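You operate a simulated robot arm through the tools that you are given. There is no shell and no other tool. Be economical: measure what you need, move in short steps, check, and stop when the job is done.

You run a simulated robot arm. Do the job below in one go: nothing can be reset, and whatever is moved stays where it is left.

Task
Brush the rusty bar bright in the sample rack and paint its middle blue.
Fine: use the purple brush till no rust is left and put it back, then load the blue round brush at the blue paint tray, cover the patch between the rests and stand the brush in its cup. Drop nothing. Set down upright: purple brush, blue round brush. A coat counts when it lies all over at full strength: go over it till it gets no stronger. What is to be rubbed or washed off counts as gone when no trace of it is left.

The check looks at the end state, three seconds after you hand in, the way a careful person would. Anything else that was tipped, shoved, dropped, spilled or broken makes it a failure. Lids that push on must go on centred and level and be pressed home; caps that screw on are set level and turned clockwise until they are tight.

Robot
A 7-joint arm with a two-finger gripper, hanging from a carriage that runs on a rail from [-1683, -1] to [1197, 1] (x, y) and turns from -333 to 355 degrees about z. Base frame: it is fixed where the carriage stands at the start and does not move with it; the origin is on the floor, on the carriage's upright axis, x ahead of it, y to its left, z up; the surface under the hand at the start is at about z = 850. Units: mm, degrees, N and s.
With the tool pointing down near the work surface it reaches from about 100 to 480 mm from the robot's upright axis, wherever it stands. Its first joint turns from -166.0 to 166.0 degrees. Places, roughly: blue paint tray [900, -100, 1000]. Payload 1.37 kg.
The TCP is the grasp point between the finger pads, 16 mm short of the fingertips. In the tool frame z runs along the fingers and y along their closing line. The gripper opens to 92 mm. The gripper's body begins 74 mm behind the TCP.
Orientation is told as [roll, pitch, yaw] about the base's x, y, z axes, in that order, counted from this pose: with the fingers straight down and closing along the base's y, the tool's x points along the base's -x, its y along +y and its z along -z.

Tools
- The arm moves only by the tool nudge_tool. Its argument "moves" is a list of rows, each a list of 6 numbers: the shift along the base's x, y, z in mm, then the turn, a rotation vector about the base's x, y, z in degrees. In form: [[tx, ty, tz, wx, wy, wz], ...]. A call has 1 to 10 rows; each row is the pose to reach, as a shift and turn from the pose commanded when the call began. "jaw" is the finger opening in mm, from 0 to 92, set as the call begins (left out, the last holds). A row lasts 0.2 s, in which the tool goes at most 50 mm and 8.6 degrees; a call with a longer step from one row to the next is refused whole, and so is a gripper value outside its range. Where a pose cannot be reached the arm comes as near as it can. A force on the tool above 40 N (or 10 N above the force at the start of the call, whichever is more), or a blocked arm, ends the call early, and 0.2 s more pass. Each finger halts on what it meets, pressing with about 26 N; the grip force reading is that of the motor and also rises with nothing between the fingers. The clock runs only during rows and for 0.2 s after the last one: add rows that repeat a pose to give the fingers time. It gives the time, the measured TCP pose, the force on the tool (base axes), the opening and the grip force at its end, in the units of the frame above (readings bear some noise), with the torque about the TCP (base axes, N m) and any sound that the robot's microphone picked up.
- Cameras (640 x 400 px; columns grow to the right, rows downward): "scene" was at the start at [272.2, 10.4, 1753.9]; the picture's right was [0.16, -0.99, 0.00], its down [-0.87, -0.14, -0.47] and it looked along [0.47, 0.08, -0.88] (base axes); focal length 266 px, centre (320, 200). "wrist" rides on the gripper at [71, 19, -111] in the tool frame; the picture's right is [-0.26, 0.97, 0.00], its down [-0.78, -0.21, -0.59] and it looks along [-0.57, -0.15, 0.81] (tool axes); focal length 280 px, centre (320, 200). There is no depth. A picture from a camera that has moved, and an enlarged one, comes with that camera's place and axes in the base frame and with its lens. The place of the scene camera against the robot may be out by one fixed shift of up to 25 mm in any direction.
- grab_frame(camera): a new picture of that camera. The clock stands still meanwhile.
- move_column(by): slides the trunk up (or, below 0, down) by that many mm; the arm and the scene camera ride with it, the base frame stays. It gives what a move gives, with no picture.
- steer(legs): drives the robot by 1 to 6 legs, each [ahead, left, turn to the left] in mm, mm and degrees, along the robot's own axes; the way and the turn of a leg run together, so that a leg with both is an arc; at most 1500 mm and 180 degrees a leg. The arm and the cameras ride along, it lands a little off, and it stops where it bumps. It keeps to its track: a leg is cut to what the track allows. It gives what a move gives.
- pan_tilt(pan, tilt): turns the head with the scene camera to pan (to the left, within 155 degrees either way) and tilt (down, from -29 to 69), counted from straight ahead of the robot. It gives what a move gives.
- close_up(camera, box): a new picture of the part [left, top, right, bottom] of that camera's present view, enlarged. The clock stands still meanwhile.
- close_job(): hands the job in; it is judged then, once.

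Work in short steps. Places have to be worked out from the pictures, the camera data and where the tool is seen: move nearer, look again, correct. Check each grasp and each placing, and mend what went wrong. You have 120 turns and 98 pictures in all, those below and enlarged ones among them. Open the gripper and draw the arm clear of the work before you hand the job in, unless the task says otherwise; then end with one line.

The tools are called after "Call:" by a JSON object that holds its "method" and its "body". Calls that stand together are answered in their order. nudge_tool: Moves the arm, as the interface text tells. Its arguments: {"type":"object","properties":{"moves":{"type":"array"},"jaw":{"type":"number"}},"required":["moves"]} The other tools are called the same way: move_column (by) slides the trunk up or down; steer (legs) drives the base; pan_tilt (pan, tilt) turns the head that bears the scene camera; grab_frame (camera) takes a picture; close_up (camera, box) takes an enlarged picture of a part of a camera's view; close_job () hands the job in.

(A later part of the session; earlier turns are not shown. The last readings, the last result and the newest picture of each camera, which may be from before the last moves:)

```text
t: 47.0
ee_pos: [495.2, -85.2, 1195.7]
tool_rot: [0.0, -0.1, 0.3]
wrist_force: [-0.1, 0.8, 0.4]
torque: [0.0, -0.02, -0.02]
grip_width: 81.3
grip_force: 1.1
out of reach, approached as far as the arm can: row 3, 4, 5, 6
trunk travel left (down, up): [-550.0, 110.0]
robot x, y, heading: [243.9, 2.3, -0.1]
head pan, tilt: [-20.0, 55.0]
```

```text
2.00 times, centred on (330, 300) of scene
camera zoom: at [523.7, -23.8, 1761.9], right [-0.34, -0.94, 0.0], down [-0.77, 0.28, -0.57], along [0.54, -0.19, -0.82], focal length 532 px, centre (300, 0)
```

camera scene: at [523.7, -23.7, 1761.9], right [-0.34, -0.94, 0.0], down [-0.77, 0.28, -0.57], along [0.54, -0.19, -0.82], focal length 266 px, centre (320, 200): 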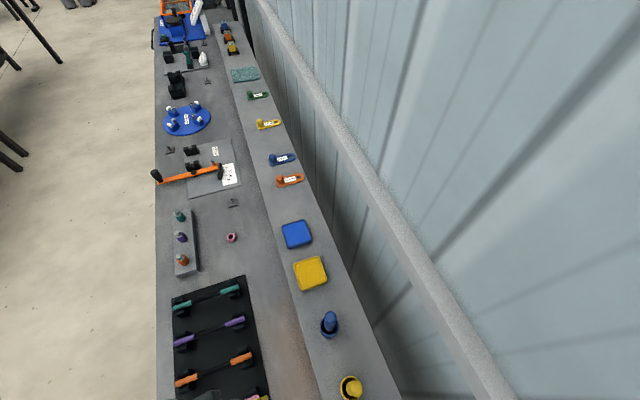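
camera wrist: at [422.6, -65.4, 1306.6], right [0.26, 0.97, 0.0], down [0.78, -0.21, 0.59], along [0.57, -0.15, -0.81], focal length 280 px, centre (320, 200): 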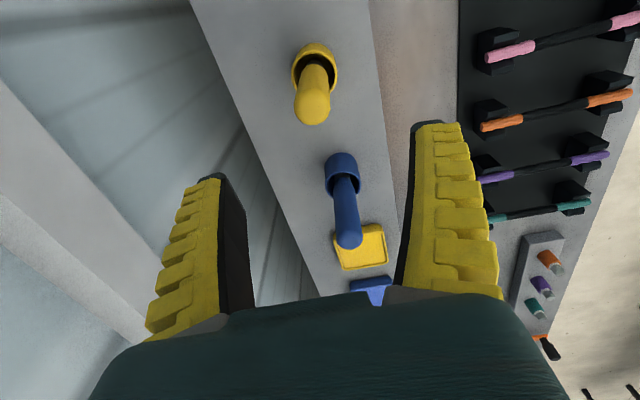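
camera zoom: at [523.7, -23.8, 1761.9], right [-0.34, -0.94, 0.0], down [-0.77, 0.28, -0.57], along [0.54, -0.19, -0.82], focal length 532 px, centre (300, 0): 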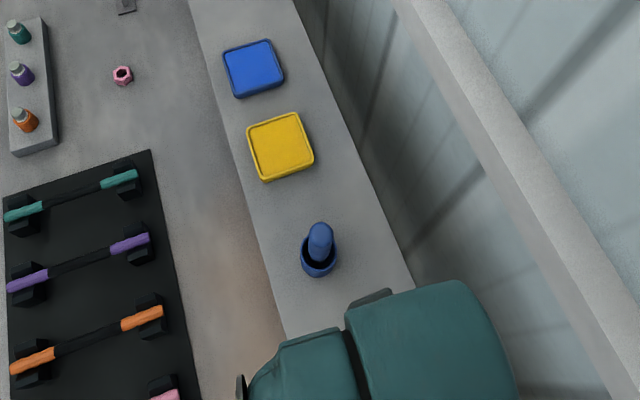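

Triangulated: handle top ≈ (626, −88, 1098), cup rim ≈ (617, −86, 969). I raise the trunk for headroom, drive 80 mm ahead and place the hand above the handle.

Call:
{"method": "move_column", "body": {"by": 80}}

Call:
{"method": "steer", "body": {"legs": [[60, 0, 0]]}}

Call:
{"method": "nudge_tool", "body": {"moves": [[0, 0, 0, 0, 0, 0], [0, 0, 0, 0, 0, 0]]}}

Call:
{"method": "grab_frame", "body": {"camera": "wrist"}}

```text
t: 48.2
ee_pos: [495.1, -85.8, 1276.8]
tool_rot: [0.0, -0.1, 0.1]
wrist_force: [0.6, 0.9, -0.5]
torque: [0.01, 0.0, 0.03]
grip_width: 81.1
grip_force: 1.2
trunk travel left (down, up): [-630.0, 30.0]
robot x, y, heading: [249.3, -2.0, 0.4]
head pan, tilt: [-20.0, 55.0]
```

```text
t: 49.2
ee_pos: [553.8, -85.3, 1276.7]
tool_rot: [-0.2, -0.1, 0.2]
wrist_force: [0.4, -0.7, 0.8]
torque: [0.02, -0.02, -0.01]
grip_width: 81.6
grip_force: 0.8
trunk travel left (down, up): [-630.0, 30.0]
robot x, y, heading: [309.2, 0.4, 0.1]
head pan, tilt: [-20.0, 55.0]
```

```text
t: 49.8
ee_pos: [553.6, -84.7, 1276.2]
tool_rot: [-0.1, -0.1, 0.0]
wrist_force: [-0.6, -0.2, 0.0]
torque: [0.01, 0.0, -0.01]
grip_width: 81.4
grip_force: 0.9
trunk travel left (down, up): [-630.0, 30.0]
robot x, y, heading: [307.3, -1.4, -0.1]
head pan, tilt: [-20.0, 55.0]
```

```text
63 pictures are left
camera wrist: at [482.0, -65.0, 1386.6], right [0.26, 0.97, 0.0], down [0.78, -0.21, 0.59], along [0.57, -0.15, -0.81], focal length 280 px, centre (320, 200)
```

wrist: 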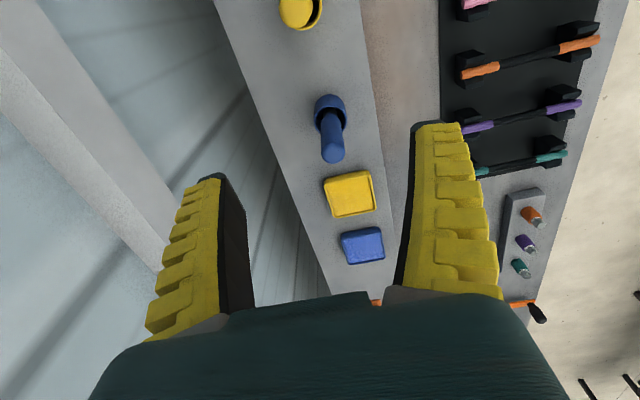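

The handle-top estimate holds (627, −88). I move over it and descend to TCP z≈1120 first to check.

Call:
{"method": "nudge_tool", "body": {"moves": [[35, -1, 0, 0, 0, 0], [73, -3, 0, 0, 0, 0], [73, -3, -40, 0, 0, 0], [73, -3, -80, 0, 0, 0], [73, -3, -120, 0, 0, 0], [73, -3, -150, 0, 0, 0], [73, -3, -150, 0, 0, 0]]}}

Call:
{"method": "grab_frame", "body": {"camera": "wrist"}}

Call:
{"method": "grab_frame", "body": {"camera": "scene"}}

```text
t: 51.4
ee_pos: [625.8, -86.7, 1125.5]
tool_rot: [0.0, -0.2, 0.0]
wrist_force: [-0.8, -0.3, 0.3]
torque: [0.01, 0.01, 0.03]
grip_width: 81.2
grip_force: 0.6
trunk travel left (down, up): [-630.0, 30.0]
robot x, y, heading: [310.8, 1.4, 0.1]
head pan, tilt: [-20.0, 55.0]
```

```text
62 pictures are left
camera wrist: at [554.8, -67.6, 1236.4], right [0.26, 0.97, 0.0], down [0.78, -0.21, 0.59], along [0.57, -0.15, -0.81], focal length 280 px, centre (320, 200)
```

wrist: 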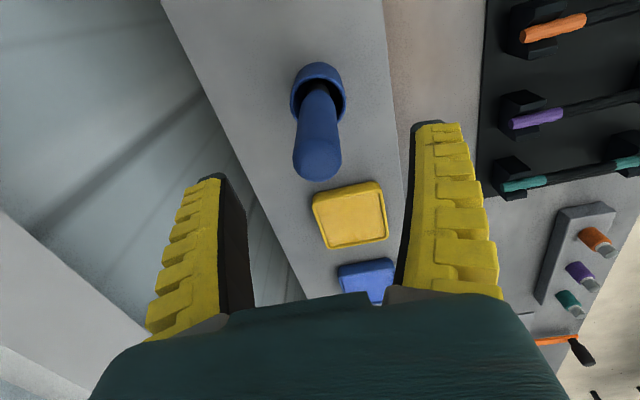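

```text
61 pictures are left
camera scene: at [583.0, -23.9, 1841.9], right [-0.34, -0.94, 0.0], down [-0.77, 0.28, -0.57], along [0.54, -0.2, -0.82], focal length 266 px, centre (320, 200)
```

scene: 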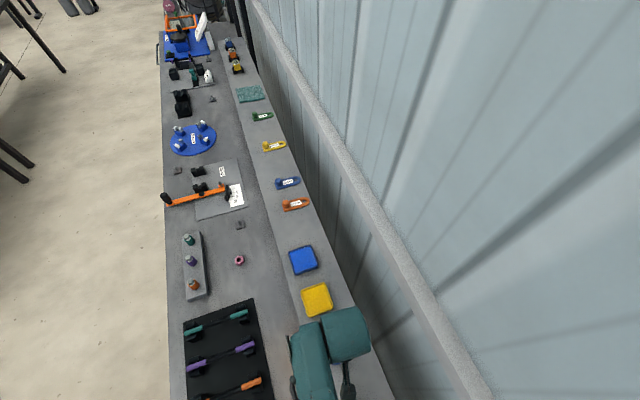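

Handle is centred between the fingers. I descend to z≈1072 and close.

Call:
{"method": "nudge_tool", "body": {"moves": [[1, -1.5, -25, 0, 0, 0], [1, -1.5, -53, 0, 0, 0], [1, -1.5, -53, 0, 0, 0]]}}

Call:
{"method": "nudge_tool", "body": {"moves": [[0, 0, 0, 0, 0, 0], [0, 0, 0, 0, 0, 0], [0, 0, 0, 0, 0, 0], [0, 0, 0, 0, 0, 0], [0, 0, 0, 0, 0, 0]], "jaw": 15}}

Call:
{"method": "grab_frame", "body": {"camera": "wrist"}}

```text
t: 52.2
ee_pos: [628.1, -89.5, 1073.7]
tool_rot: [-0.1, 0.0, 0.0]
wrist_force: [-0.7, -0.4, 0.4]
torque: [0.0, -0.02, 0.01]
grip_width: 81.3
grip_force: 1.0
trunk travel left (down, up): [-630.0, 30.0]
robot x, y, heading: [308.5, 3.1, 0.2]
head pan, tilt: [-20.0, 55.0]
```

```text
t: 53.4
ee_pos: [626.2, -88.9, 1073.6]
tool_rot: [-0.1, -0.1, 0.1]
wrist_force: [-2.0, 0.2, 3.1]
torque: [0.01, 0.14, 0.0]
grip_width: 20.2
grip_force: 26.3
trunk travel left (down, up): [-630.0, 30.0]
robot x, y, heading: [307.6, 2.3, 0.2]
head pan, tilt: [-20.0, 55.0]
```

```text
60 pictures are left
camera wrist: at [556.0, -69.1, 1183.7], right [0.26, 0.97, 0.0], down [0.78, -0.21, 0.59], along [0.57, -0.15, -0.81], focal length 280 px, centre (320, 200)
```

wrist: 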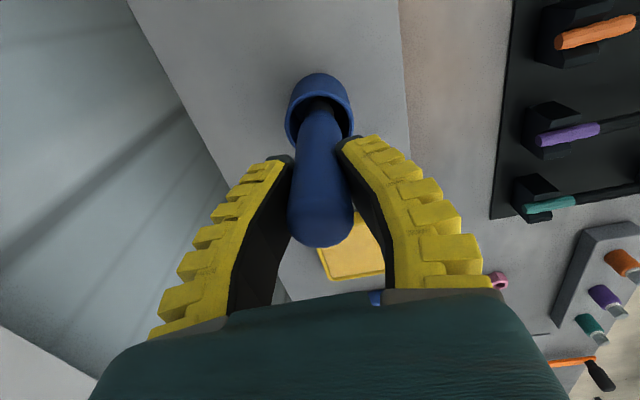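

Gripped. I lift straight up, and check.

Call:
{"method": "nudge_tool", "body": {"moves": [[0, 0, 15, 0, 0, 0], [0, 0, 40, 0, 0, 0], [0, 0, 70, 0, 0, 0], [0, 0, 100, 0, 0, 0], [0, 0, 100, 0, 0, 0]]}}

Call:
{"method": "grab_frame", "body": {"camera": "wrist"}}

Call:
{"method": "pan_tilt", "body": {"pan": -25, "tilt": 65}}

Call:
{"method": "grab_frame", "body": {"camera": "scene"}}

```text
t: 54.6
ee_pos: [627.6, -91.2, 1175.0]
tool_rot: [-0.1, -0.1, 0.1]
wrist_force: [0.0, -0.1, -1.1]
torque: [-0.04, 0.03, -0.01]
grip_width: 19.3
grip_force: 26.6
trunk travel left (down, up): [-630.0, 30.0]
robot x, y, heading: [306.8, -0.5, 0.4]
head pan, tilt: [-20.0, 55.0]
```

```text
59 pictures are left
camera wrist: at [555.5, -70.4, 1284.1], right [0.26, 0.97, 0.0], down [0.78, -0.21, 0.59], along [0.57, -0.15, -0.81], focal length 280 px, centre (320, 200)
```

wrist: 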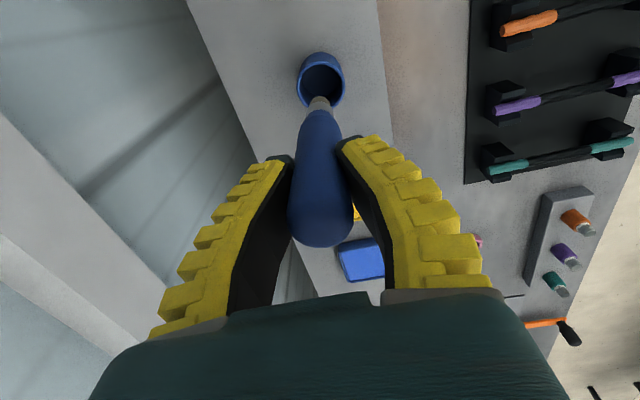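

```text
t: 55.3
ee_pos: [626.6, -91.1, 1173.6]
tool_rot: [-0.1, -0.1, 0.1]
wrist_force: [-0.2, 0.2, 0.0]
torque: [0.03, 0.0, -0.05]
grip_width: 19.2
grip_force: 26.2
trunk travel left (down, up): [-630.0, 30.0]
robot x, y, heading: [306.8, 1.2, -0.1]
head pan, tilt: [-25.0, 65.0]
```

```text
58 pictures are left
camera scene: at [570.3, -24.9, 1830.3], right [-0.42, -0.91, 0.0], down [-0.82, 0.38, -0.42], along [0.38, -0.18, -0.91], focal length 266 px, centre (320, 200)
```

scene: 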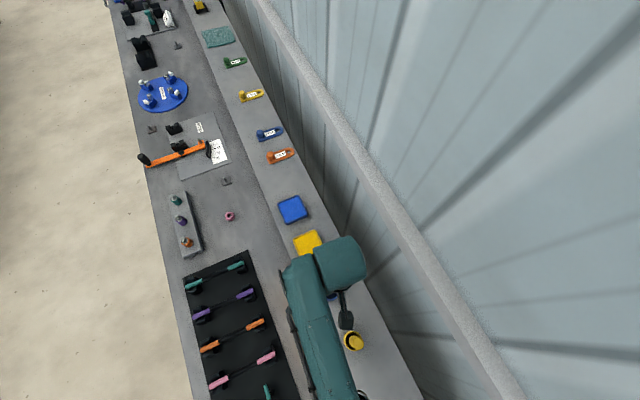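

The brush is free of its cup. I drive 300 mm ahead to the blue tray, keeping height.

Call:
{"method": "steer", "body": {"legs": [[270, 0, 0]]}}

Call:
{"method": "grab_frame", "body": {"camera": "wrist"}}

Call:
{"method": "grab_frame", "body": {"camera": "scene"}}

```text
t: 57.2
ee_pos: [895.2, -90.0, 1172.8]
tool_rot: [-0.1, -0.1, 0.1]
wrist_force: [-0.3, -0.1, -0.2]
torque: [-0.01, -0.03, -0.05]
grip_width: 18.6
grip_force: 25.8
trunk travel left (down, up): [-630.0, 30.0]
robot x, y, heading: [574.9, 1.3, 0.2]
head pan, tilt: [-25.0, 65.0]
```

```text
57 pictures are left
camera wrist: at [823.7, -70.1, 1283.8], right [0.26, 0.97, 0.0], down [0.78, -0.21, 0.59], along [0.57, -0.15, -0.81], focal length 280 px, centre (320, 200)
```

wrist: 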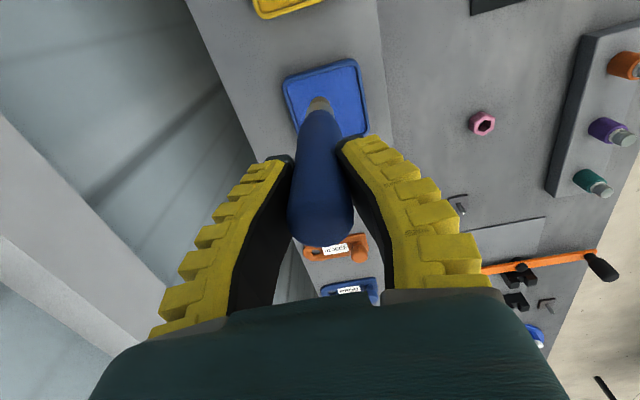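

```text
56 pictures are left
camera scene: at [838.4, -24.7, 1830.3], right [-0.42, -0.91, 0.0], down [-0.82, 0.38, -0.42], along [0.38, -0.18, -0.91], focal length 266 px, centre (320, 200)
```

scene: 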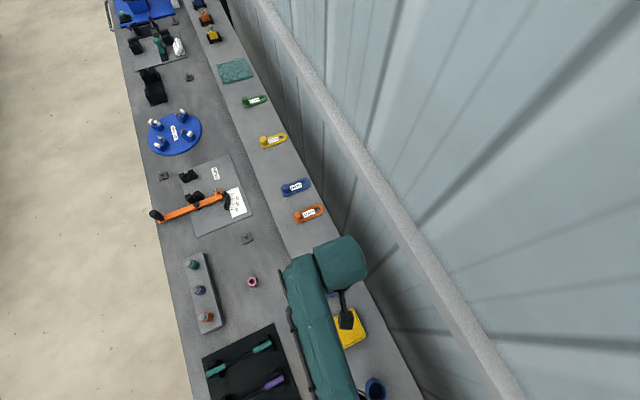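

The tray centre works out at (922, −86, ~960). I zoom in on the brush end to see where the bristles are.

Call:
{"method": "close_up", "body": {"camera": "wrist", "box": [270, 50, 380, 160]}}

```text
3.64 times, centred on (325, 105) of wrist
camera zoom: at [823.7, -70.1, 1283.8], right [0.26, 0.97, 0.0], down [0.78, -0.21, 0.59], along [0.57, -0.15, -0.81], focal length 1020 px, centre (302, 546)
```

zoom: 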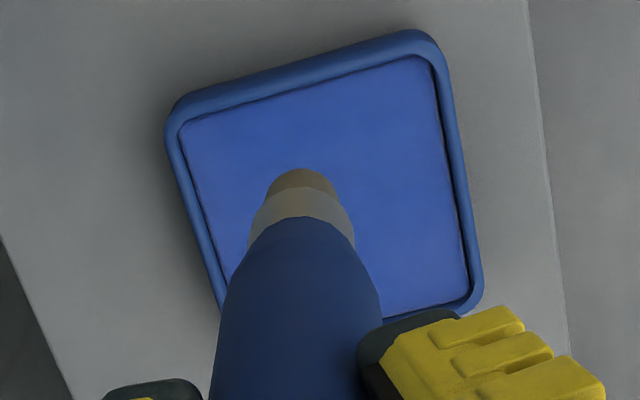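

The tip is about 136 mm below the TCP and nearly vertical. I centre over the tray and descend to just above.

Call:
{"method": "nudge_tool", "body": {"moves": [[25, 3, 0, 0, 0, 0], [25, 3, -25, 0, 0, 0], [25, 3, -50, 0, 0, 0], [25, 3, -60, 0, 0, 0], [25, 3, -60, 0, 0, 0]]}}

Call:
{"method": "close_up", "body": {"camera": "wrist", "box": [240, 20, 400, 180]}}

```text
t: 58.4
ee_pos: [921.1, -86.8, 1114.9]
tool_rot: [-0.1, -0.1, 0.1]
wrist_force: [0.0, 1.1, -0.8]
torque: [-0.03, 0.03, -0.03]
grip_width: 18.3
grip_force: 25.8
trunk travel left (down, up): [-630.0, 30.0]
robot x, y, heading: [575.6, 3.0, 0.1]
head pan, tilt: [-25.0, 65.0]
```

```text
2.50 times, centred on (320, 100) of wrist
camera zoom: at [849.3, -67.1, 1223.6], right [0.26, 0.97, 0.0], down [0.78, -0.21, 0.59], along [0.57, -0.15, -0.81], focal length 701 px, centre (320, 450)
```

zoom: 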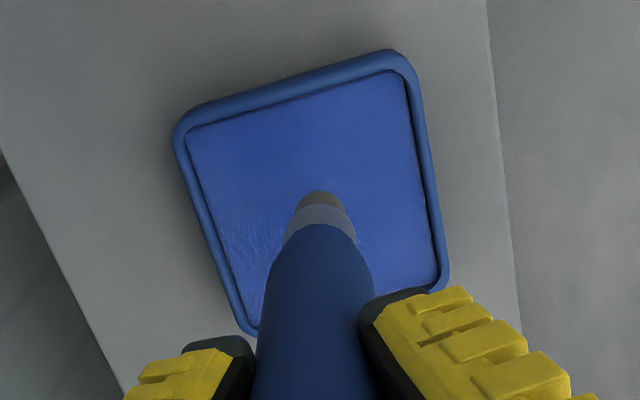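

Tip is well over the paint. I lower until contact.

Call:
{"method": "nudge_tool", "body": {"moves": [[0, 0, -4, 0, 0, 0], [0, 0, -8, 0, 0, 0], [0, 0, -12, 0, 0, 0], [0, 0, -12, 0, 0, 0]]}}

Call:
{"method": "nudge_tool", "body": {"moves": [[0, 0, -3, 0, 0, 0], [0, 0, -5, 0, 0, 0], [0, 0, -5, 0, 0, 0]]}}

Call:
{"method": "nudge_tool", "body": {"moves": [[0, 0, -2, 0, 0, 0], [0, 0, -4, 0, 0, 0], [0, 0, -4, 0, 0, 0]]}}

```text
t: 59.4
ee_pos: [921.2, -87.0, 1102.2]
tool_rot: [-0.2, 0.0, 0.0]
wrist_force: [0.0, 0.6, 0.4]
torque: [0.02, -0.02, 0.04]
grip_width: 18.2
grip_force: 26.3
trunk travel left (down, up): [-630.0, 30.0]
robot x, y, heading: [575.7, 1.9, 0.4]
head pan, tilt: [-25.0, 65.0]
```

```text
t: 60.2
ee_pos: [920.1, -87.4, 1096.9]
tool_rot: [-0.2, -0.1, 0.1]
wrist_force: [0.0, -0.6, -0.9]
torque: [-0.01, -0.01, 0.02]
grip_width: 17.8
grip_force: 26.0
trunk travel left (down, up): [-630.0, 30.0]
robot x, y, heading: [575.7, -1.4, 0.1]
head pan, tilt: [-25.0, 65.0]
```

```text
t: 61.0
ee_pos: [920.5, -86.8, 1093.2]
tool_rot: [-0.2, -0.1, 0.1]
wrist_force: [-1.2, -0.1, -0.3]
torque: [-0.01, 0.01, -0.02]
grip_width: 17.8
grip_force: 25.1
trunk travel left (down, up): [-630.0, 30.0]
robot x, y, heading: [576.3, -0.8, 0.1]
head pan, tilt: [-25.0, 65.0]
```

Call:
{"method": "nudge_tool", "body": {"moves": [[0, 0, -2, 0, 0, 0], [0, 0, -4, 0, 0, 0], [0, 0, -4, 0, 0, 0]]}}

Call:
{"method": "close_up", "body": {"camera": "wrist", "box": [240, 20, 400, 180]}}

```text
t: 61.8
ee_pos: [921.3, -87.9, 1089.9]
tool_rot: [-0.1, -0.1, 0.1]
wrist_force: [-2.5, 0.5, 5.9]
torque: [0.05, 0.26, 0.0]
grip_width: 17.5
grip_force: 26.2
trunk travel left (down, up): [-630.0, 30.0]
robot x, y, heading: [574.2, -1.2, -0.0]
head pan, tilt: [-25.0, 65.0]
```

```text
2.50 times, centred on (320, 100) of wrist
camera zoom: at [849.0, -67.3, 1199.3], right [0.26, 0.97, 0.0], down [0.78, -0.21, 0.59], along [0.57, -0.15, -0.81], focal length 701 px, centre (320, 450)
```

zoom: 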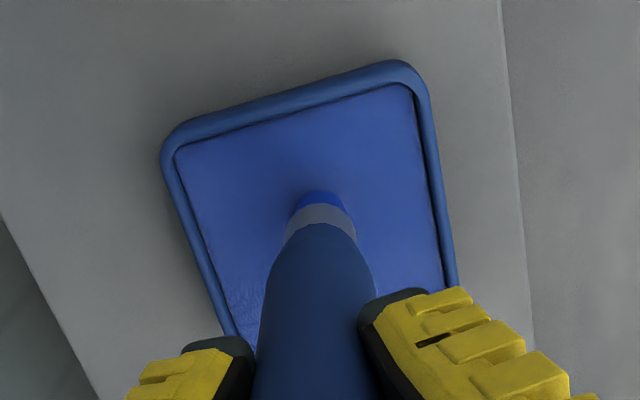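

Contact (6 N) and the bristles have turned blue. I stroke lightly to load fully, then lift and look.

Call:
{"method": "nudge_tool", "body": {"moves": [[0, 8, 0, 0, 0, 0], [8, 8, 0, 0, 0, 0], [8, -8, 0, 0, 0, 0], [-8, -8, 0, 0, 0, 0], [-8, 8, 0, 0, 0, 0], [0, 0, 0, 0, 0, 0]]}}

Call:
{"method": "nudge_tool", "body": {"moves": [[0, 0, 30, 0, 0, 0], [0, 0, 60, 0, 0, 0], [0, 0, 90, 0, 0, 0], [0, 0, 90, 0, 0, 0]]}}

Call:
{"method": "close_up", "body": {"camera": "wrist", "box": [240, 20, 400, 180]}}

```text
t: 63.2
ee_pos: [920.7, -86.5, 1089.2]
tool_rot: [0.0, -0.1, 0.1]
wrist_force: [-2.1, 1.2, 9.0]
torque: [0.12, 0.23, -0.01]
grip_width: 17.8
grip_force: 26.0
trunk travel left (down, up): [-630.0, 30.0]
robot x, y, heading: [573.9, 2.2, -0.1]
head pan, tilt: [-25.0, 65.0]
```

```text
t: 64.2
ee_pos: [921.0, -86.3, 1177.7]
tool_rot: [-0.1, -0.1, 0.2]
wrist_force: [0.3, 0.2, 0.3]
torque: [0.01, 0.01, 0.0]
grip_width: 17.5
grip_force: 25.3
trunk travel left (down, up): [-630.0, 30.0]
robot x, y, heading: [577.8, 0.8, -0.0]
head pan, tilt: [-25.0, 65.0]
```

```text
2.50 times, centred on (320, 100) of wrist
camera zoom: at [849.1, -67.1, 1288.8], right [0.26, 0.97, 0.0], down [0.78, -0.21, 0.59], along [0.57, -0.15, -0.81], focal length 701 px, centre (320, 450)
```

zoom: 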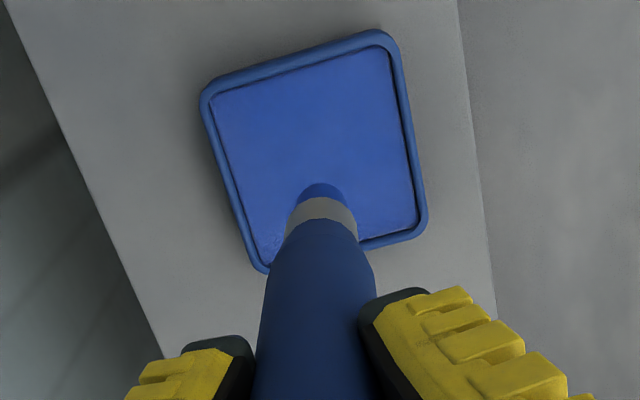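

Brush is loaded. I carry it across to above the bar's middle at (845, 235), high enough to clear everything.

Call:
{"method": "nudge_tool", "body": {"moves": [[-8, 35, 0, 0, 0, 0], [-16, 70, 0, 0, 0, 0], [-24, 105, 0, 0, 0, 0], [-32, 140, 0, 0, 0, 0], [-40, 175, 0, 0, 0, 0], [-48, 210, 0, 0, 0, 0], [-56, 245, 0, 0, 0, 0], [-64, 280, 0, 0, 0, 0], [-76, 321, 0, 0, 0, 0], [-76, 321, 0, 0, 0, 0]]}}

Call:
{"method": "grab_frame", "body": {"camera": "wrist"}}

```text
t: 66.4
ee_pos: [843.6, 234.1, 1178.1]
tool_rot: [-0.1, -0.1, 0.1]
wrist_force: [-0.4, -0.3, -0.6]
torque: [0.01, 0.0, -0.01]
grip_width: 16.9
grip_force: 26.2
trunk travel left (down, up): [-630.0, 30.0]
robot x, y, heading: [575.9, 1.3, -0.0]
head pan, tilt: [-25.0, 65.0]
```

```text
51 pictures are left
camera wrist: at [772.0, 254.3, 1289.0], right [0.26, 0.97, 0.0], down [0.78, -0.21, 0.59], along [0.57, -0.15, -0.81], focal length 280 px, centre (320, 200)
```

wrist: 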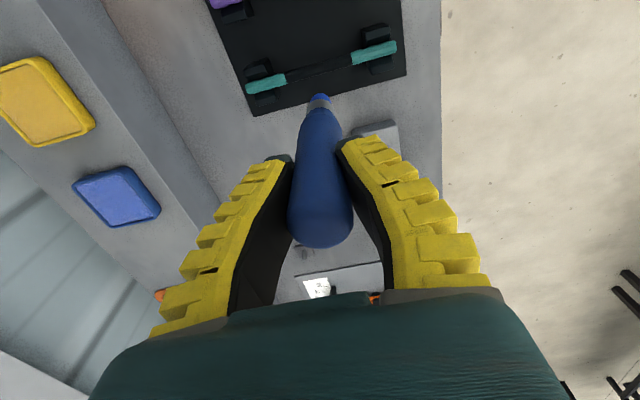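

The bar's patch spans about y 188–278 at x≈845. I lower to just above the bar and check the tip alignment.

Call:
{"method": "nudge_tool", "body": {"moves": [[1, 0, -40, 0, 0, 0], [1, 0, -80, 0, 0, 0], [1, 0, -115, 0, 0, 0], [1, 0, -128, 0, 0, 0], [1, 0, -128, 0, 0, 0]]}}

Call:
{"method": "close_up", "body": {"camera": "wrist", "box": [240, 20, 400, 180]}}

Call:
{"method": "pan_tilt", "body": {"pan": 35, "tilt": 60}}

Call:
{"method": "grab_frame", "body": {"camera": "scene"}}

```text
t: 67.6
ee_pos: [845.2, 233.5, 1050.9]
tool_rot: [-0.1, -0.2, 0.2]
wrist_force: [-0.1, 0.3, 0.2]
torque: [-0.01, 0.0, -0.01]
grip_width: 17.1
grip_force: 26.0
trunk travel left (down, up): [-630.0, 30.0]
robot x, y, heading: [574.3, 1.9, 0.1]
head pan, tilt: [-25.0, 65.0]
```

```text
2.50 times, centred on (320, 100) of wrist
camera zoom: at [773.7, 253.6, 1160.3], right [0.26, 0.97, 0.0], down [0.78, -0.21, 0.59], along [0.57, -0.15, -0.81], focal length 701 px, centre (320, 450)
```

zoom: 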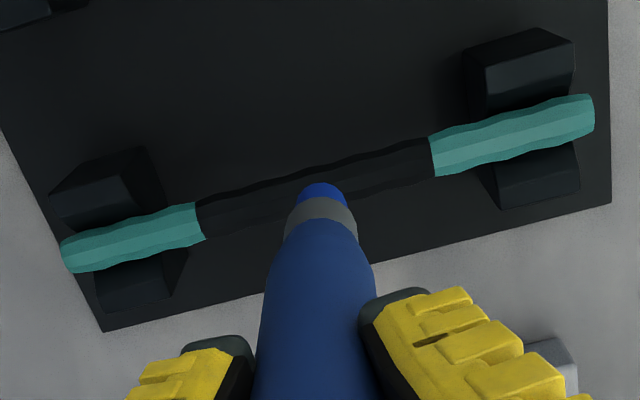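

```text
t: 68.9
ee_pos: [845.4, 233.1, 1050.8]
tool_rot: [0.0, -0.1, 0.1]
wrist_force: [-0.1, -0.1, -1.1]
torque: [-0.02, 0.0, 0.0]
grip_width: 16.6
grip_force: 25.1
trunk travel left (down, up): [-630.0, 30.0]
robot x, y, heading: [577.0, 1.8, 0.2]
head pan, tilt: [35.0, 60.0]
```

```text
49 pictures are left
camera scene: at [837.8, 39.2, 1835.8], right [0.57, -0.82, 0.0], down [-0.71, -0.5, -0.5], along [0.41, 0.29, -0.87], focal length 266 px, centre (320, 200)
```

scene: 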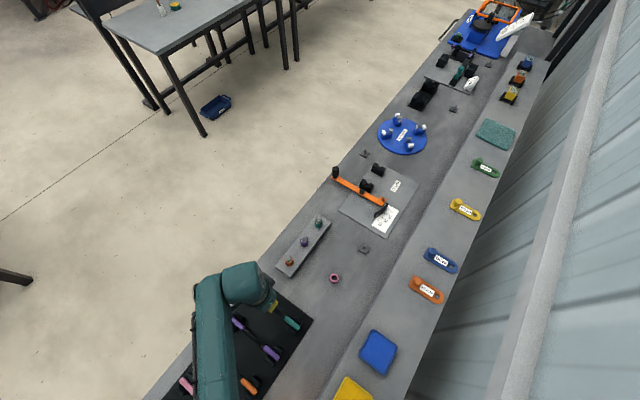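

Tip and bar line up within a few mm. I lower in steps until contact.

Call:
{"method": "nudge_tool", "body": {"moves": [[0, 0, -4, 0, 0, 0], [0, 0, -8, 0, 0, 0], [0, 0, -8, 0, 0, 0]]}}

Call:
{"method": "nudge_tool", "body": {"moves": [[0, 0, -2, 0, 0, 0], [0, 0, -4, 0, 0, 0], [0, 0, -4, 0, 0, 0]]}}

Call:
{"method": "nudge_tool", "body": {"moves": [[0, 0, -1.5, 0, 0, 0], [0, 0, -3, 0, 0, 0], [0, 0, -3, 0, 0, 0]]}}

Call:
{"method": "close_up", "body": {"camera": "wrist", "box": [240, 20, 400, 180]}}

```text
t: 69.7
ee_pos: [845.7, 233.5, 1043.6]
tool_rot: [0.0, -0.1, 0.1]
wrist_force: [0.7, 0.5, -0.8]
torque: [0.01, 0.03, -0.03]
grip_width: 16.5
grip_force: 26.6
trunk travel left (down, up): [-630.0, 30.0]
robot x, y, heading: [576.5, 0.7, 0.0]
head pan, tilt: [35.0, 60.0]
```

```text
t: 70.5
ee_pos: [845.6, 232.8, 1038.4]
tool_rot: [-0.1, 0.0, 0.1]
wrist_force: [0.1, 0.3, -0.9]
torque: [0.02, 0.0, 0.0]
grip_width: 16.0
grip_force: 26.1
trunk travel left (down, up): [-630.0, 30.0]
robot x, y, heading: [572.7, -0.6, 0.0]
head pan, tilt: [35.0, 60.0]
```

```text
t: 71.3
ee_pos: [845.9, 234.0, 1035.0]
tool_rot: [-0.2, -0.1, 0.1]
wrist_force: [-0.1, 0.4, -1.5]
torque: [-0.02, 0.02, 0.02]
grip_width: 16.4
grip_force: 26.1
trunk travel left (down, up): [-630.0, 30.0]
robot x, y, heading: [573.0, 1.4, 0.0]
head pan, tilt: [35.0, 60.0]
```

```text
2.50 times, centred on (320, 100) of wrist
camera zoom: at [773.9, 253.3, 1145.6], right [0.26, 0.97, 0.0], down [0.78, -0.21, 0.59], along [0.57, -0.15, -0.81], focal length 701 px, centre (320, 450)
```

zoom: 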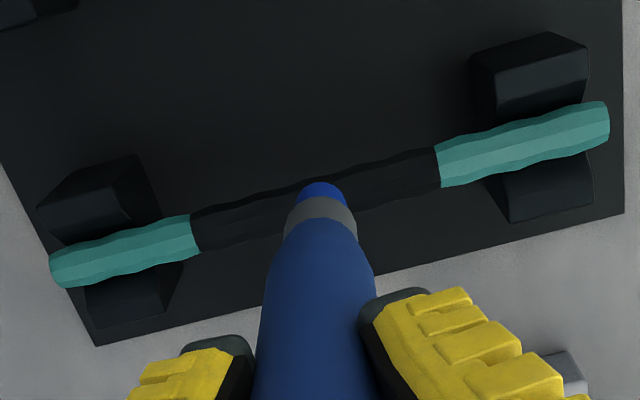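

Call:
{"method": "nudge_tool", "body": {"moves": [[0, 0, -1, 0, 0, 0], [0, 0, -2, 0, 0, 0], [0, 0, -2, 0, 0, 0]]}}

Call:
{"method": "nudge_tool", "body": {"moves": [[0, 0, -1, 0, 0, 0], [0, 0, -2, 0, 0, 0], [0, 0, -2, 0, 0, 0]]}}

Call:
{"method": "nudge_tool", "body": {"moves": [[0, 0, -1, 0, 0, 0], [0, 0, -2, 0, 0, 0], [0, 0, -2, 0, 0, 0]]}}

```text
t: 72.1
ee_pos: [846.0, 234.2, 1033.9]
tool_rot: [0.0, -0.1, 0.1]
wrist_force: [0.7, -0.2, -1.0]
torque: [0.0, -0.02, -0.01]
grip_width: 18.8
grip_force: 26.0
trunk travel left (down, up): [-630.0, 30.0]
robot x, y, heading: [572.6, -3.5, 0.3]
head pan, tilt: [35.0, 60.0]
```

```text
t: 72.9
ee_pos: [845.6, 232.2, 1030.8]
tool_rot: [-0.1, -0.1, 0.1]
wrist_force: [0.0, 0.1, -1.2]
torque: [0.0, 0.05, 0.02]
grip_width: 18.2
grip_force: 26.5
trunk travel left (down, up): [-630.0, 30.0]
robot x, y, heading: [576.6, -2.0, 0.1]
head pan, tilt: [35.0, 60.0]
```

```text
t: 73.7
ee_pos: [845.9, 234.2, 1029.8]
tool_rot: [-0.1, -0.2, 0.1]
wrist_force: [-1.0, -0.5, -0.8]
torque: [0.01, 0.0, -0.02]
grip_width: 18.2
grip_force: 26.1
trunk travel left (down, up): [-630.0, 30.0]
robot x, y, heading: [577.9, 0.9, 0.1]
head pan, tilt: [35.0, 60.0]
```

The opening jumped from 16 to 19 mm without force; I look at what is happening at the tip.

Call:
{"method": "grab_frame", "body": {"camera": "wrist"}}

Call:
{"method": "close_up", "body": {"camera": "wrist", "box": [240, 20, 400, 180]}}

```text
47 pictures are left
camera wrist: at [773.6, 253.9, 1139.9], right [0.26, 0.97, 0.0], down [0.78, -0.21, 0.59], along [0.57, -0.15, -0.81], focal length 280 px, centre (320, 200)
```

wrist: 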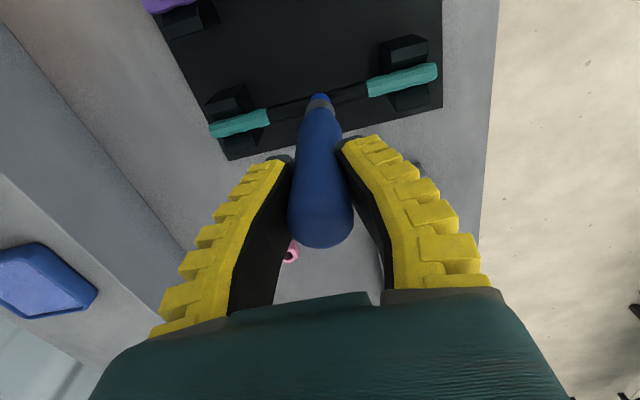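

```text
2.50 times, centred on (320, 100) of wrist
camera zoom: at [773.6, 253.9, 1139.9], right [0.26, 0.97, 0.0], down [0.78, -0.21, 0.59], along [0.57, -0.15, -0.81], focal length 701 px, centre (320, 450)
```

zoom: 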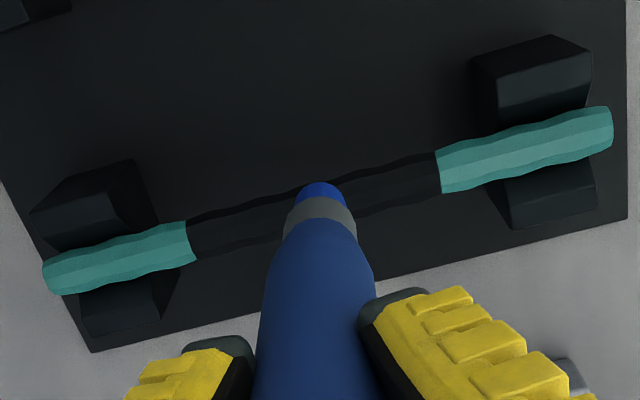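

Tip and bar coincide in view, contact is imminent. I continue down carefully.

Call:
{"method": "nudge_tool", "body": {"moves": [[0, 0, -1, 0, 0, 0], [0, 0, -2, 0, 0, 0], [0, 0, -2, 0, 0, 0]]}}

Call:
{"method": "nudge_tool", "body": {"moves": [[0, 0, -1, 0, 0, 0], [0, 0, -2, 0, 0, 0], [0, 0, -2, 0, 0, 0]]}}

Call:
{"method": "close_up", "body": {"camera": "wrist", "box": [240, 20, 400, 180]}}

```text
t: 74.5
ee_pos: [844.7, 233.7, 1028.0]
tool_rot: [-0.1, -0.1, 0.1]
wrist_force: [-0.7, 0.7, -1.3]
torque: [-0.01, 0.03, -0.03]
grip_width: 18.1
grip_force: 25.7
trunk travel left (down, up): [-630.0, 30.0]
robot x, y, heading: [575.8, 0.9, 0.2]
head pan, tilt: [35.0, 60.0]
```

```text
t: 75.3
ee_pos: [845.1, 233.6, 1026.4]
tool_rot: [-0.1, -0.1, 0.1]
wrist_force: [-0.1, -0.4, -0.5]
torque: [0.01, -0.04, -0.01]
grip_width: 17.6
grip_force: 25.9
trunk travel left (down, up): [-630.0, 30.0]
robot x, y, heading: [572.4, 0.3, 0.3]
head pan, tilt: [35.0, 60.0]
```

```text
2.50 times, centred on (320, 100) of wrist
camera zoom: at [773.6, 254.2, 1135.8], right [0.26, 0.97, 0.0], down [0.78, -0.21, 0.59], along [0.57, -0.15, -0.81], focal length 701 px, centre (320, 450)
```

zoom: 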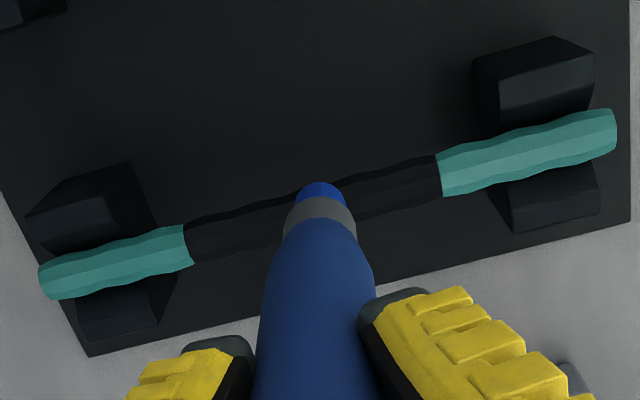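

Call:
{"method": "nudge_tool", "body": {"moves": [[0, 0, -1, 0, 0, 0], [0, 0, -2, 0, 0, 0], [0, 0, -2, 0, 0, 0]]}}

Call:
{"method": "nudge_tool", "body": {"moves": [[0, 0, -1, 0, 0, 0], [0, 0, -2, 0, 0, 0], [0, 0, -2, 0, 0, 0]]}}

Call:
{"method": "close_up", "body": {"camera": "wrist", "box": [240, 20, 400, 180]}}

```text
t: 76.1
ee_pos: [846.0, 233.2, 1024.2]
tool_rot: [-0.1, -0.1, 0.2]
wrist_force: [1.0, -0.5, -0.5]
torque: [0.01, -0.02, 0.01]
grip_width: 17.6
grip_force: 26.4
trunk travel left (down, up): [-630.0, 30.0]
robot x, y, heading: [573.8, -0.1, -0.2]
head pan, tilt: [35.0, 60.0]
```

```text
t: 76.9
ee_pos: [844.6, 234.7, 1021.3]
tool_rot: [-0.1, -0.1, 0.1]
wrist_force: [0.6, -0.7, 0.3]
torque: [0.01, 0.0, 0.04]
grip_width: 17.3
grip_force: 25.3
trunk travel left (down, up): [-630.0, 30.0]
robot x, y, heading: [571.5, -0.1, 0.4]
head pan, tilt: [35.0, 60.0]
```

```text
2.50 times, centred on (320, 100) of wrist
camera zoom: at [773.8, 254.1, 1131.7], right [0.26, 0.97, 0.0], down [0.78, -0.21, 0.59], along [0.57, -0.15, -0.81], focal length 701 px, centre (320, 450)
```

zoom: 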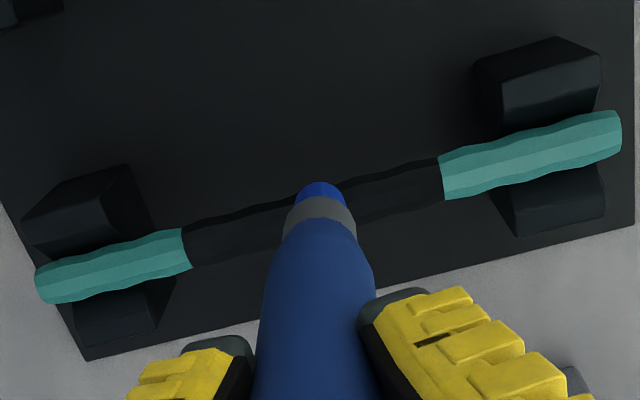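

The brush is probably ~120 mm below the TCP with the tip slightly toward −x. I shift +4 mm in x and continue down.

Call:
{"method": "nudge_tool", "body": {"moves": [[4, 0, 0, 0, 0, 0], [4, 0, -1, 0, 0, 0], [4, 0, -2, 0, 0, 0], [4, 0, -2, 0, 0, 0]]}}

Call:
{"method": "nudge_tool", "body": {"moves": [[0, 0, -1, 0, 0, 0], [0, 0, -2, 0, 0, 0], [0, 0, -2, 0, 0, 0]]}}

Call:
{"method": "close_up", "body": {"camera": "wrist", "box": [240, 20, 400, 180]}}

```text
t: 77.9
ee_pos: [849.1, 235.0, 1020.2]
tool_rot: [0.0, -0.1, 0.1]
wrist_force: [-3.6, -1.1, 13.0]
torque: [-0.15, 0.36, 0.02]
grip_width: 17.4
grip_force: 25.7
trunk travel left (down, up): [-630.0, 30.0]
robot x, y, heading: [575.4, -1.1, -0.0]
head pan, tilt: [35.0, 60.0]
```

```text
t: 78.7
ee_pos: [851.5, 235.2, 1019.6]
tool_rot: [0.1, -0.4, 0.1]
wrist_force: [-1.2, 0.2, 24.8]
torque: [-0.08, 0.27, 0.0]
grip_width: 17.6
grip_force: 26.1
trunk travel left (down, up): [-630.0, 30.0]
robot x, y, heading: [576.6, 2.5, 0.3]
head pan, tilt: [35.0, 60.0]
```

```text
2.50 times, centred on (320, 100) of wrist
camera zoom: at [779.0, 255.4, 1129.6], right [0.26, 0.97, 0.0], down [0.78, -0.21, 0.59], along [0.57, -0.15, -0.81], focal length 701 px, centre (320, 450)
```

zoom: 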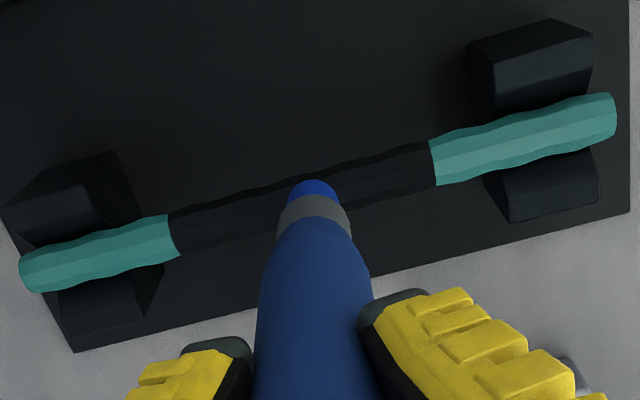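

Contact at 25 N – too hard. I ease off 2 mm and stroke along the patch.

Call:
{"method": "nudge_tool", "body": {"moves": [[0, 0, 2, 0, 0, 0], [0, 10, 2, 0, 0, 0], [0, 20, 2, 0, 0, 0], [0, 30, 2, 0, 0, 0], [0, 40, 2, 0, 0, 0], [0, 40, 2, 0, 0, 0]]}}

Call:
{"method": "nudge_tool", "body": {"moves": [[0, -10, 0, 0, 0, 0], [0, -20, 0, 0, 0, 0], [0, -30, 0, 0, 0, 0], [0, -40, 0, 0, 0, 0], [0, -50, 0, 0, 0, 0], [0, -60, 0, 0, 0, 0], [0, -70, 0, 0, 0, 0], [0, -80, 0, 0, 0, 0], [0, -80, 0, 0, 0, 0]]}}

Call:
{"method": "grab_frame", "body": {"camera": "wrist"}}

```text
t: 80.1
ee_pos: [849.0, 273.1, 1019.7]
tool_rot: [-0.1, 0.0, 0.1]
wrist_force: [1.0, -0.6, 2.3]
torque: [-0.08, 0.01, 0.0]
grip_width: 19.1
grip_force: 26.2
trunk travel left (down, up): [-630.0, 30.0]
robot x, y, heading: [571.4, -1.4, 0.2]
head pan, tilt: [35.0, 60.0]
```

```text
t: 82.1
ee_pos: [850.1, 193.1, 1019.8]
tool_rot: [0.1, 0.0, 0.2]
wrist_force: [0.0, 0.4, -1.1]
torque: [-0.01, -0.02, -0.02]
grip_width: 18.5
grip_force: 25.9
trunk travel left (down, up): [-630.0, 30.0]
robot x, y, heading: [573.4, 0.7, -0.0]
head pan, tilt: [35.0, 60.0]
```

```text
42 pictures are left
camera wrist: at [777.9, 213.7, 1130.1], right [0.26, 0.97, 0.0], down [0.78, -0.21, 0.59], along [0.57, -0.15, -0.81], focal length 280 px, centre (320, 200)
```

wrist: 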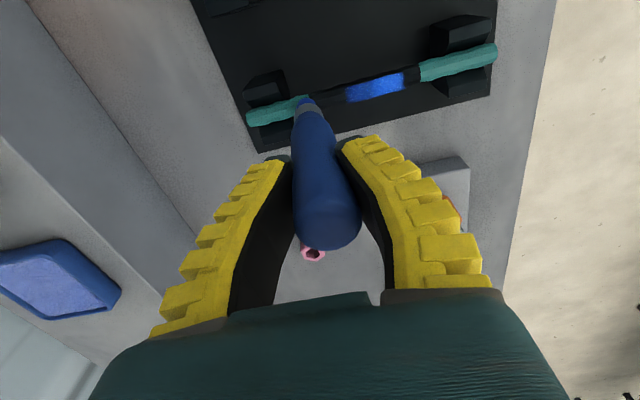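

The patch is painted blue between y≈225–262, and the brush tilted a bit in the grip (tip toward −y). I zoom in before continuing.

Call:
{"method": "close_up", "body": {"camera": "wrist", "box": [230, 30, 510, 180]}}

```text
2.29 times, centred on (370, 105) of wrist
camera zoom: at [777.9, 213.7, 1130.1], right [0.26, 0.97, 0.0], down [0.78, -0.21, 0.59], along [0.57, -0.15, -0.81], focal length 641 px, centre (206, 417)
```

zoom: 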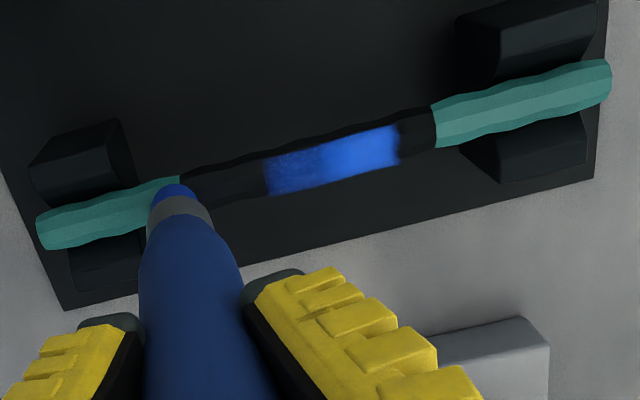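

The patch runs y≈188–276; I now lift a little, go to the +y end, lower and stroke toward −y, which also rights the brush.

Call:
{"method": "nudge_tool", "body": {"moves": [[0, 0, 6, 0, 0, 0], [0, 40, 8, 0, 0, 0], [0, 80, 8, 0, 0, 0], [0, 80, 0, 0, 0, 0], [0, 80, -1, 0, 0, 0], [0, 80, -2, 0, 0, 0], [0, 80, -2, 0, 0, 0]]}}

Call:
{"method": "close_up", "body": {"camera": "wrist", "box": [200, 30, 440, 180]}}

```text
t: 83.7
ee_pos: [850.8, 274.7, 1018.8]
tool_rot: [0.1, -0.2, 0.1]
wrist_force: [-2.2, -0.1, 13.7]
torque: [-0.14, 0.31, 0.01]
grip_width: 18.1
grip_force: 26.0
trunk travel left (down, up): [-630.0, 30.0]
robot x, y, heading: [574.4, 1.0, 0.3]
head pan, tilt: [35.0, 60.0]
```

```text
2.67 times, centred on (320, 105) of wrist
camera zoom: at [778.5, 294.9, 1128.6], right [0.26, 0.97, 0.0], down [0.78, -0.21, 0.59], along [0.57, -0.15, -0.81], focal length 748 px, centre (320, 453)
```

zoom: 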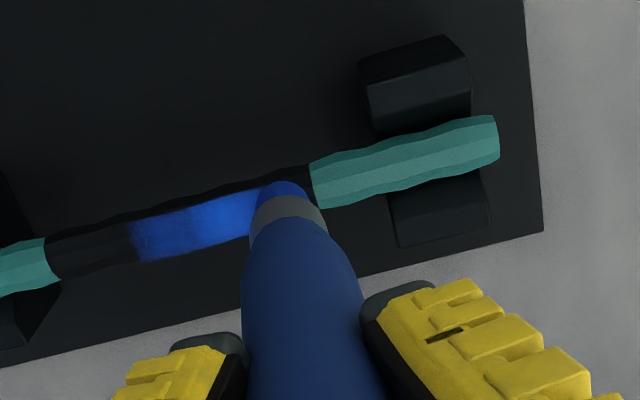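

Tip edge is just at the patch boundary. I nudge 2 mm further, ease the pressure and stroke to the −y end.

Call:
{"method": "nudge_tool", "body": {"moves": [[0, 2, 0.5, 0, 0, 0], [0, 2, 0.5, 0, 0, 0], [0, -6, 0.5, 0, 0, 0], [0, -15, 0.5, 0, 0, 0], [0, -24, 0.5, 0, 0, 0], [0, -33, 0.5, 0, 0, 0], [0, -42, 0.5, 0, 0, 0], [0, -51, 0.5, 0, 0, 0], [0, -58, 0.5, 0, 0, 0], [0, -58, 0.5, 0, 0, 0]]}}

Call:
{"method": "close_up", "body": {"camera": "wrist", "box": [220, 30, 460, 180]}}

```text
t: 85.9
ee_pos: [851.2, 215.9, 1017.6]
tool_rot: [0.0, -0.1, 0.1]
wrist_force: [0.6, 2.8, 6.3]
torque: [0.32, 0.01, -0.01]
grip_width: 18.1
grip_force: 26.0
trunk travel left (down, up): [-630.0, 30.0]
robot x, y, heading: [575.5, -0.2, 0.1]
head pan, tilt: [35.0, 60.0]
```

```text
2.67 times, centred on (340, 105) of wrist
camera zoom: at [778.3, 236.0, 1128.3], right [0.26, 0.97, 0.0], down [0.78, -0.21, 0.59], along [0.57, -0.15, -0.81], focal length 748 px, centre (267, 453)
```

zoom: 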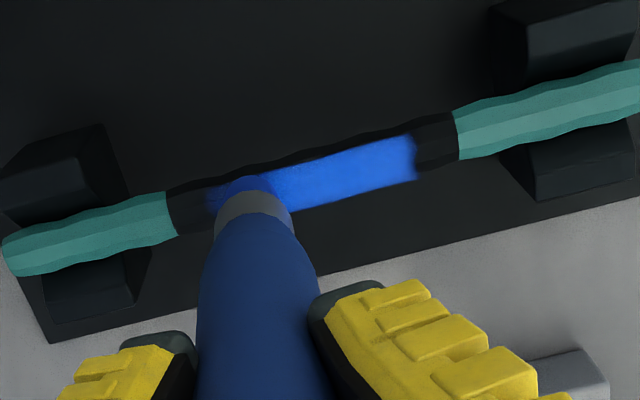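

The wet edge is ~11 mm short of the left boundary and ~13 mm short of the right one. I extend left 10 mm.

Call:
{"method": "nudge_tool", "body": {"moves": [[0, -4, 0, 0, 0, 0], [0, -9, 0, 0, 0, 0], [0, -9, 0, 0, 0, 0]]}}

Call:
{"method": "close_up", "body": {"camera": "wrist", "box": [220, 30, 460, 180]}}

```text
t: 86.7
ee_pos: [849.6, 207.7, 1017.5]
tool_rot: [0.0, -0.1, 0.0]
wrist_force: [-0.3, 1.9, 5.7]
torque: [0.29, 0.06, 0.0]
grip_width: 17.9
grip_force: 26.2
trunk travel left (down, up): [-630.0, 30.0]
robot x, y, heading: [574.2, 1.6, 0.1]
head pan, tilt: [35.0, 60.0]
```

```text
2.67 times, centred on (340, 105) of wrist
camera zoom: at [778.1, 227.4, 1128.2], right [0.26, 0.97, 0.0], down [0.78, -0.21, 0.59], along [0.57, -0.15, -0.81], focal length 748 px, centre (267, 453)
```

zoom: 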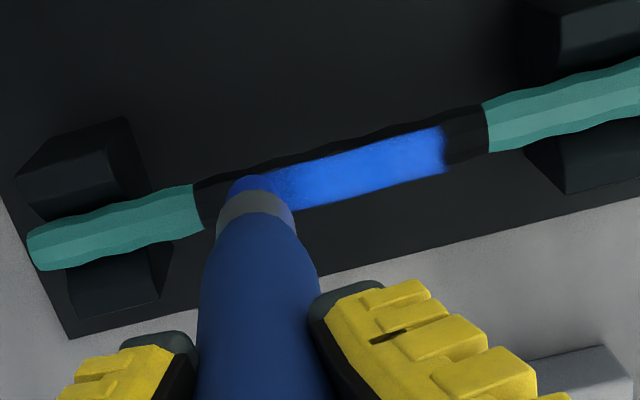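

Call:
{"method": "nudge_tool", "body": {"moves": [[0, -4, -0.5, 0, 0, 0], [0, -8, -0.5, 0, 0, 0], [0, -8, -0.5, 0, 0, 0]]}}

Call:
{"method": "close_up", "body": {"camera": "wrist", "box": [220, 30, 460, 180]}}

```text
t: 87.5
ee_pos: [849.9, 199.4, 1017.9]
tool_rot: [0.0, -0.2, 0.2]
wrist_force: [0.5, 2.9, 7.0]
torque: [0.39, -0.09, -0.01]
grip_width: 18.0
grip_force: 26.4
trunk travel left (down, up): [-630.0, 30.0]
robot x, y, heading: [576.4, 1.7, 0.2]
head pan, tilt: [35.0, 60.0]
```

```text
2.67 times, centred on (340, 105) of wrist
camera zoom: at [778.1, 219.6, 1128.0], right [0.26, 0.97, 0.0], down [0.78, -0.21, 0.59], along [0.57, -0.15, -0.81], focal length 748 px, centre (267, 453)
```

zoom: 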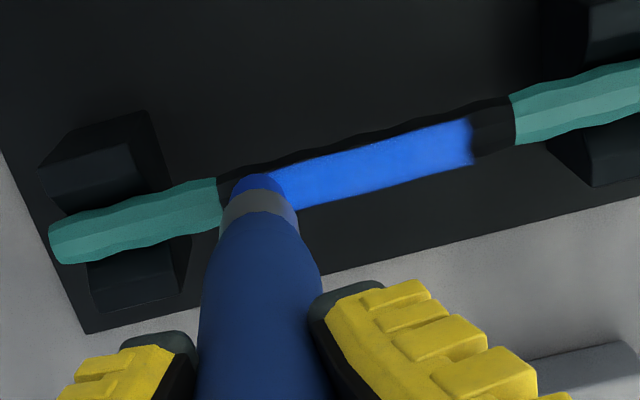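

Call:
{"method": "nudge_tool", "body": {"moves": [[0, -4, 0, 0, 0, 0], [0, -4, 0, 0, 0, 0], [0, -4, 5, 0, 0, 0], [0, 30, 25, 0, 0, 0], [0, 60, 30, 0, 0, 0], [0, 60, 30, 0, 0, 0]]}}

Call:
{"method": "close_up", "body": {"camera": "wrist", "box": [180, 30, 460, 180]}}

```text
t: 88.9
ee_pos: [848.9, 259.1, 1047.5]
tool_rot: [-0.1, -0.2, 0.1]
wrist_force: [-0.9, 0.4, -0.7]
torque: [0.02, -0.05, 0.0]
grip_width: 17.2
grip_force: 25.6
trunk travel left (down, up): [-630.0, 30.0]
robot x, y, heading: [576.9, 2.4, -0.0]
head pan, tilt: [35.0, 60.0]
```

```text
2.29 times, centred on (320, 105) of wrist
camera zoom: at [777.7, 279.0, 1156.7], right [0.26, 0.97, 0.0], down [0.78, -0.21, 0.59], along [0.57, -0.15, -0.81], focal length 641 px, centre (320, 417)
```

zoom: 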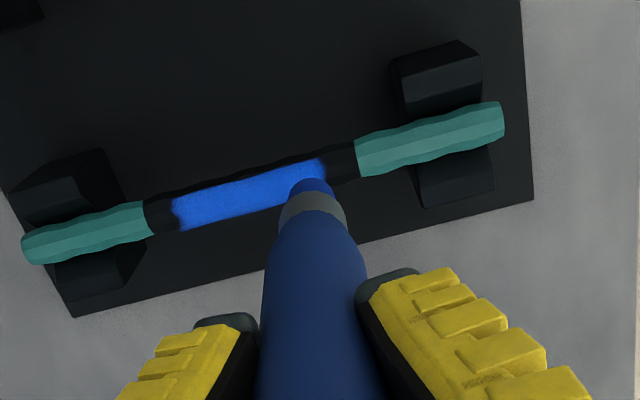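

Both paint ends look like straight patch limits, but a dark strip remains along the −x side. I zoom in more.

Call:
{"method": "close_up", "body": {"camera": "wrist", "box": [235, 85, 345, 140]}}

Call:
{"method": "pan_tilt", "body": {"pan": 60, "tilt": 69}}

Call:
{"method": "grab_frame", "body": {"camera": "scene"}}

```text
5.82 times, centred on (290, 112) of wrist
camera zoom: at [777.7, 279.0, 1156.7], right [0.26, 0.97, 0.0], down [0.78, -0.21, 0.59], along [0.57, -0.15, -0.81], focal length 1631 px, centre (494, 709)
```

zoom: 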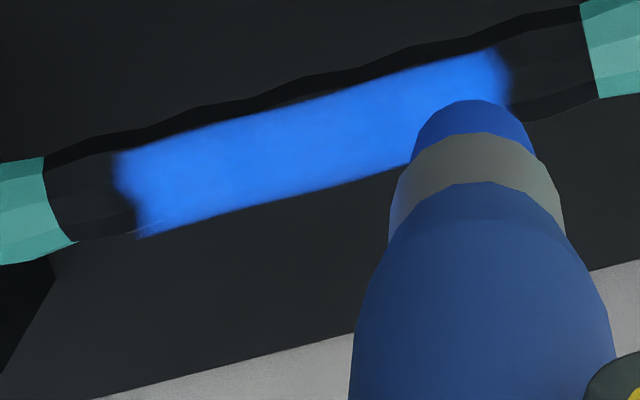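

```text
t: 89.8
ee_pos: [849.1, 258.8, 1046.9]
tool_rot: [-0.1, -0.1, 0.1]
wrist_force: [-0.4, 0.5, -0.7]
torque: [0.02, 0.0, 0.01]
grip_width: 17.2
grip_force: 26.1
trunk travel left (down, up): [-630.0, 30.0]
robot x, y, heading: [577.3, -1.8, 0.1]
head pan, tilt: [60.0, 68.8]
```

```text
34 pictures are left
camera scene: at [811.2, 49.3, 1826.5], right [0.87, -0.5, 0.0], down [-0.46, -0.81, -0.36], along [0.18, 0.31, -0.93], focal length 266 px, centre (320, 200)
```

scene: 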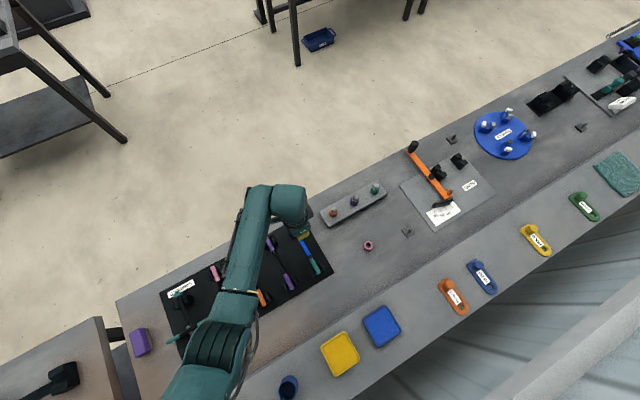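

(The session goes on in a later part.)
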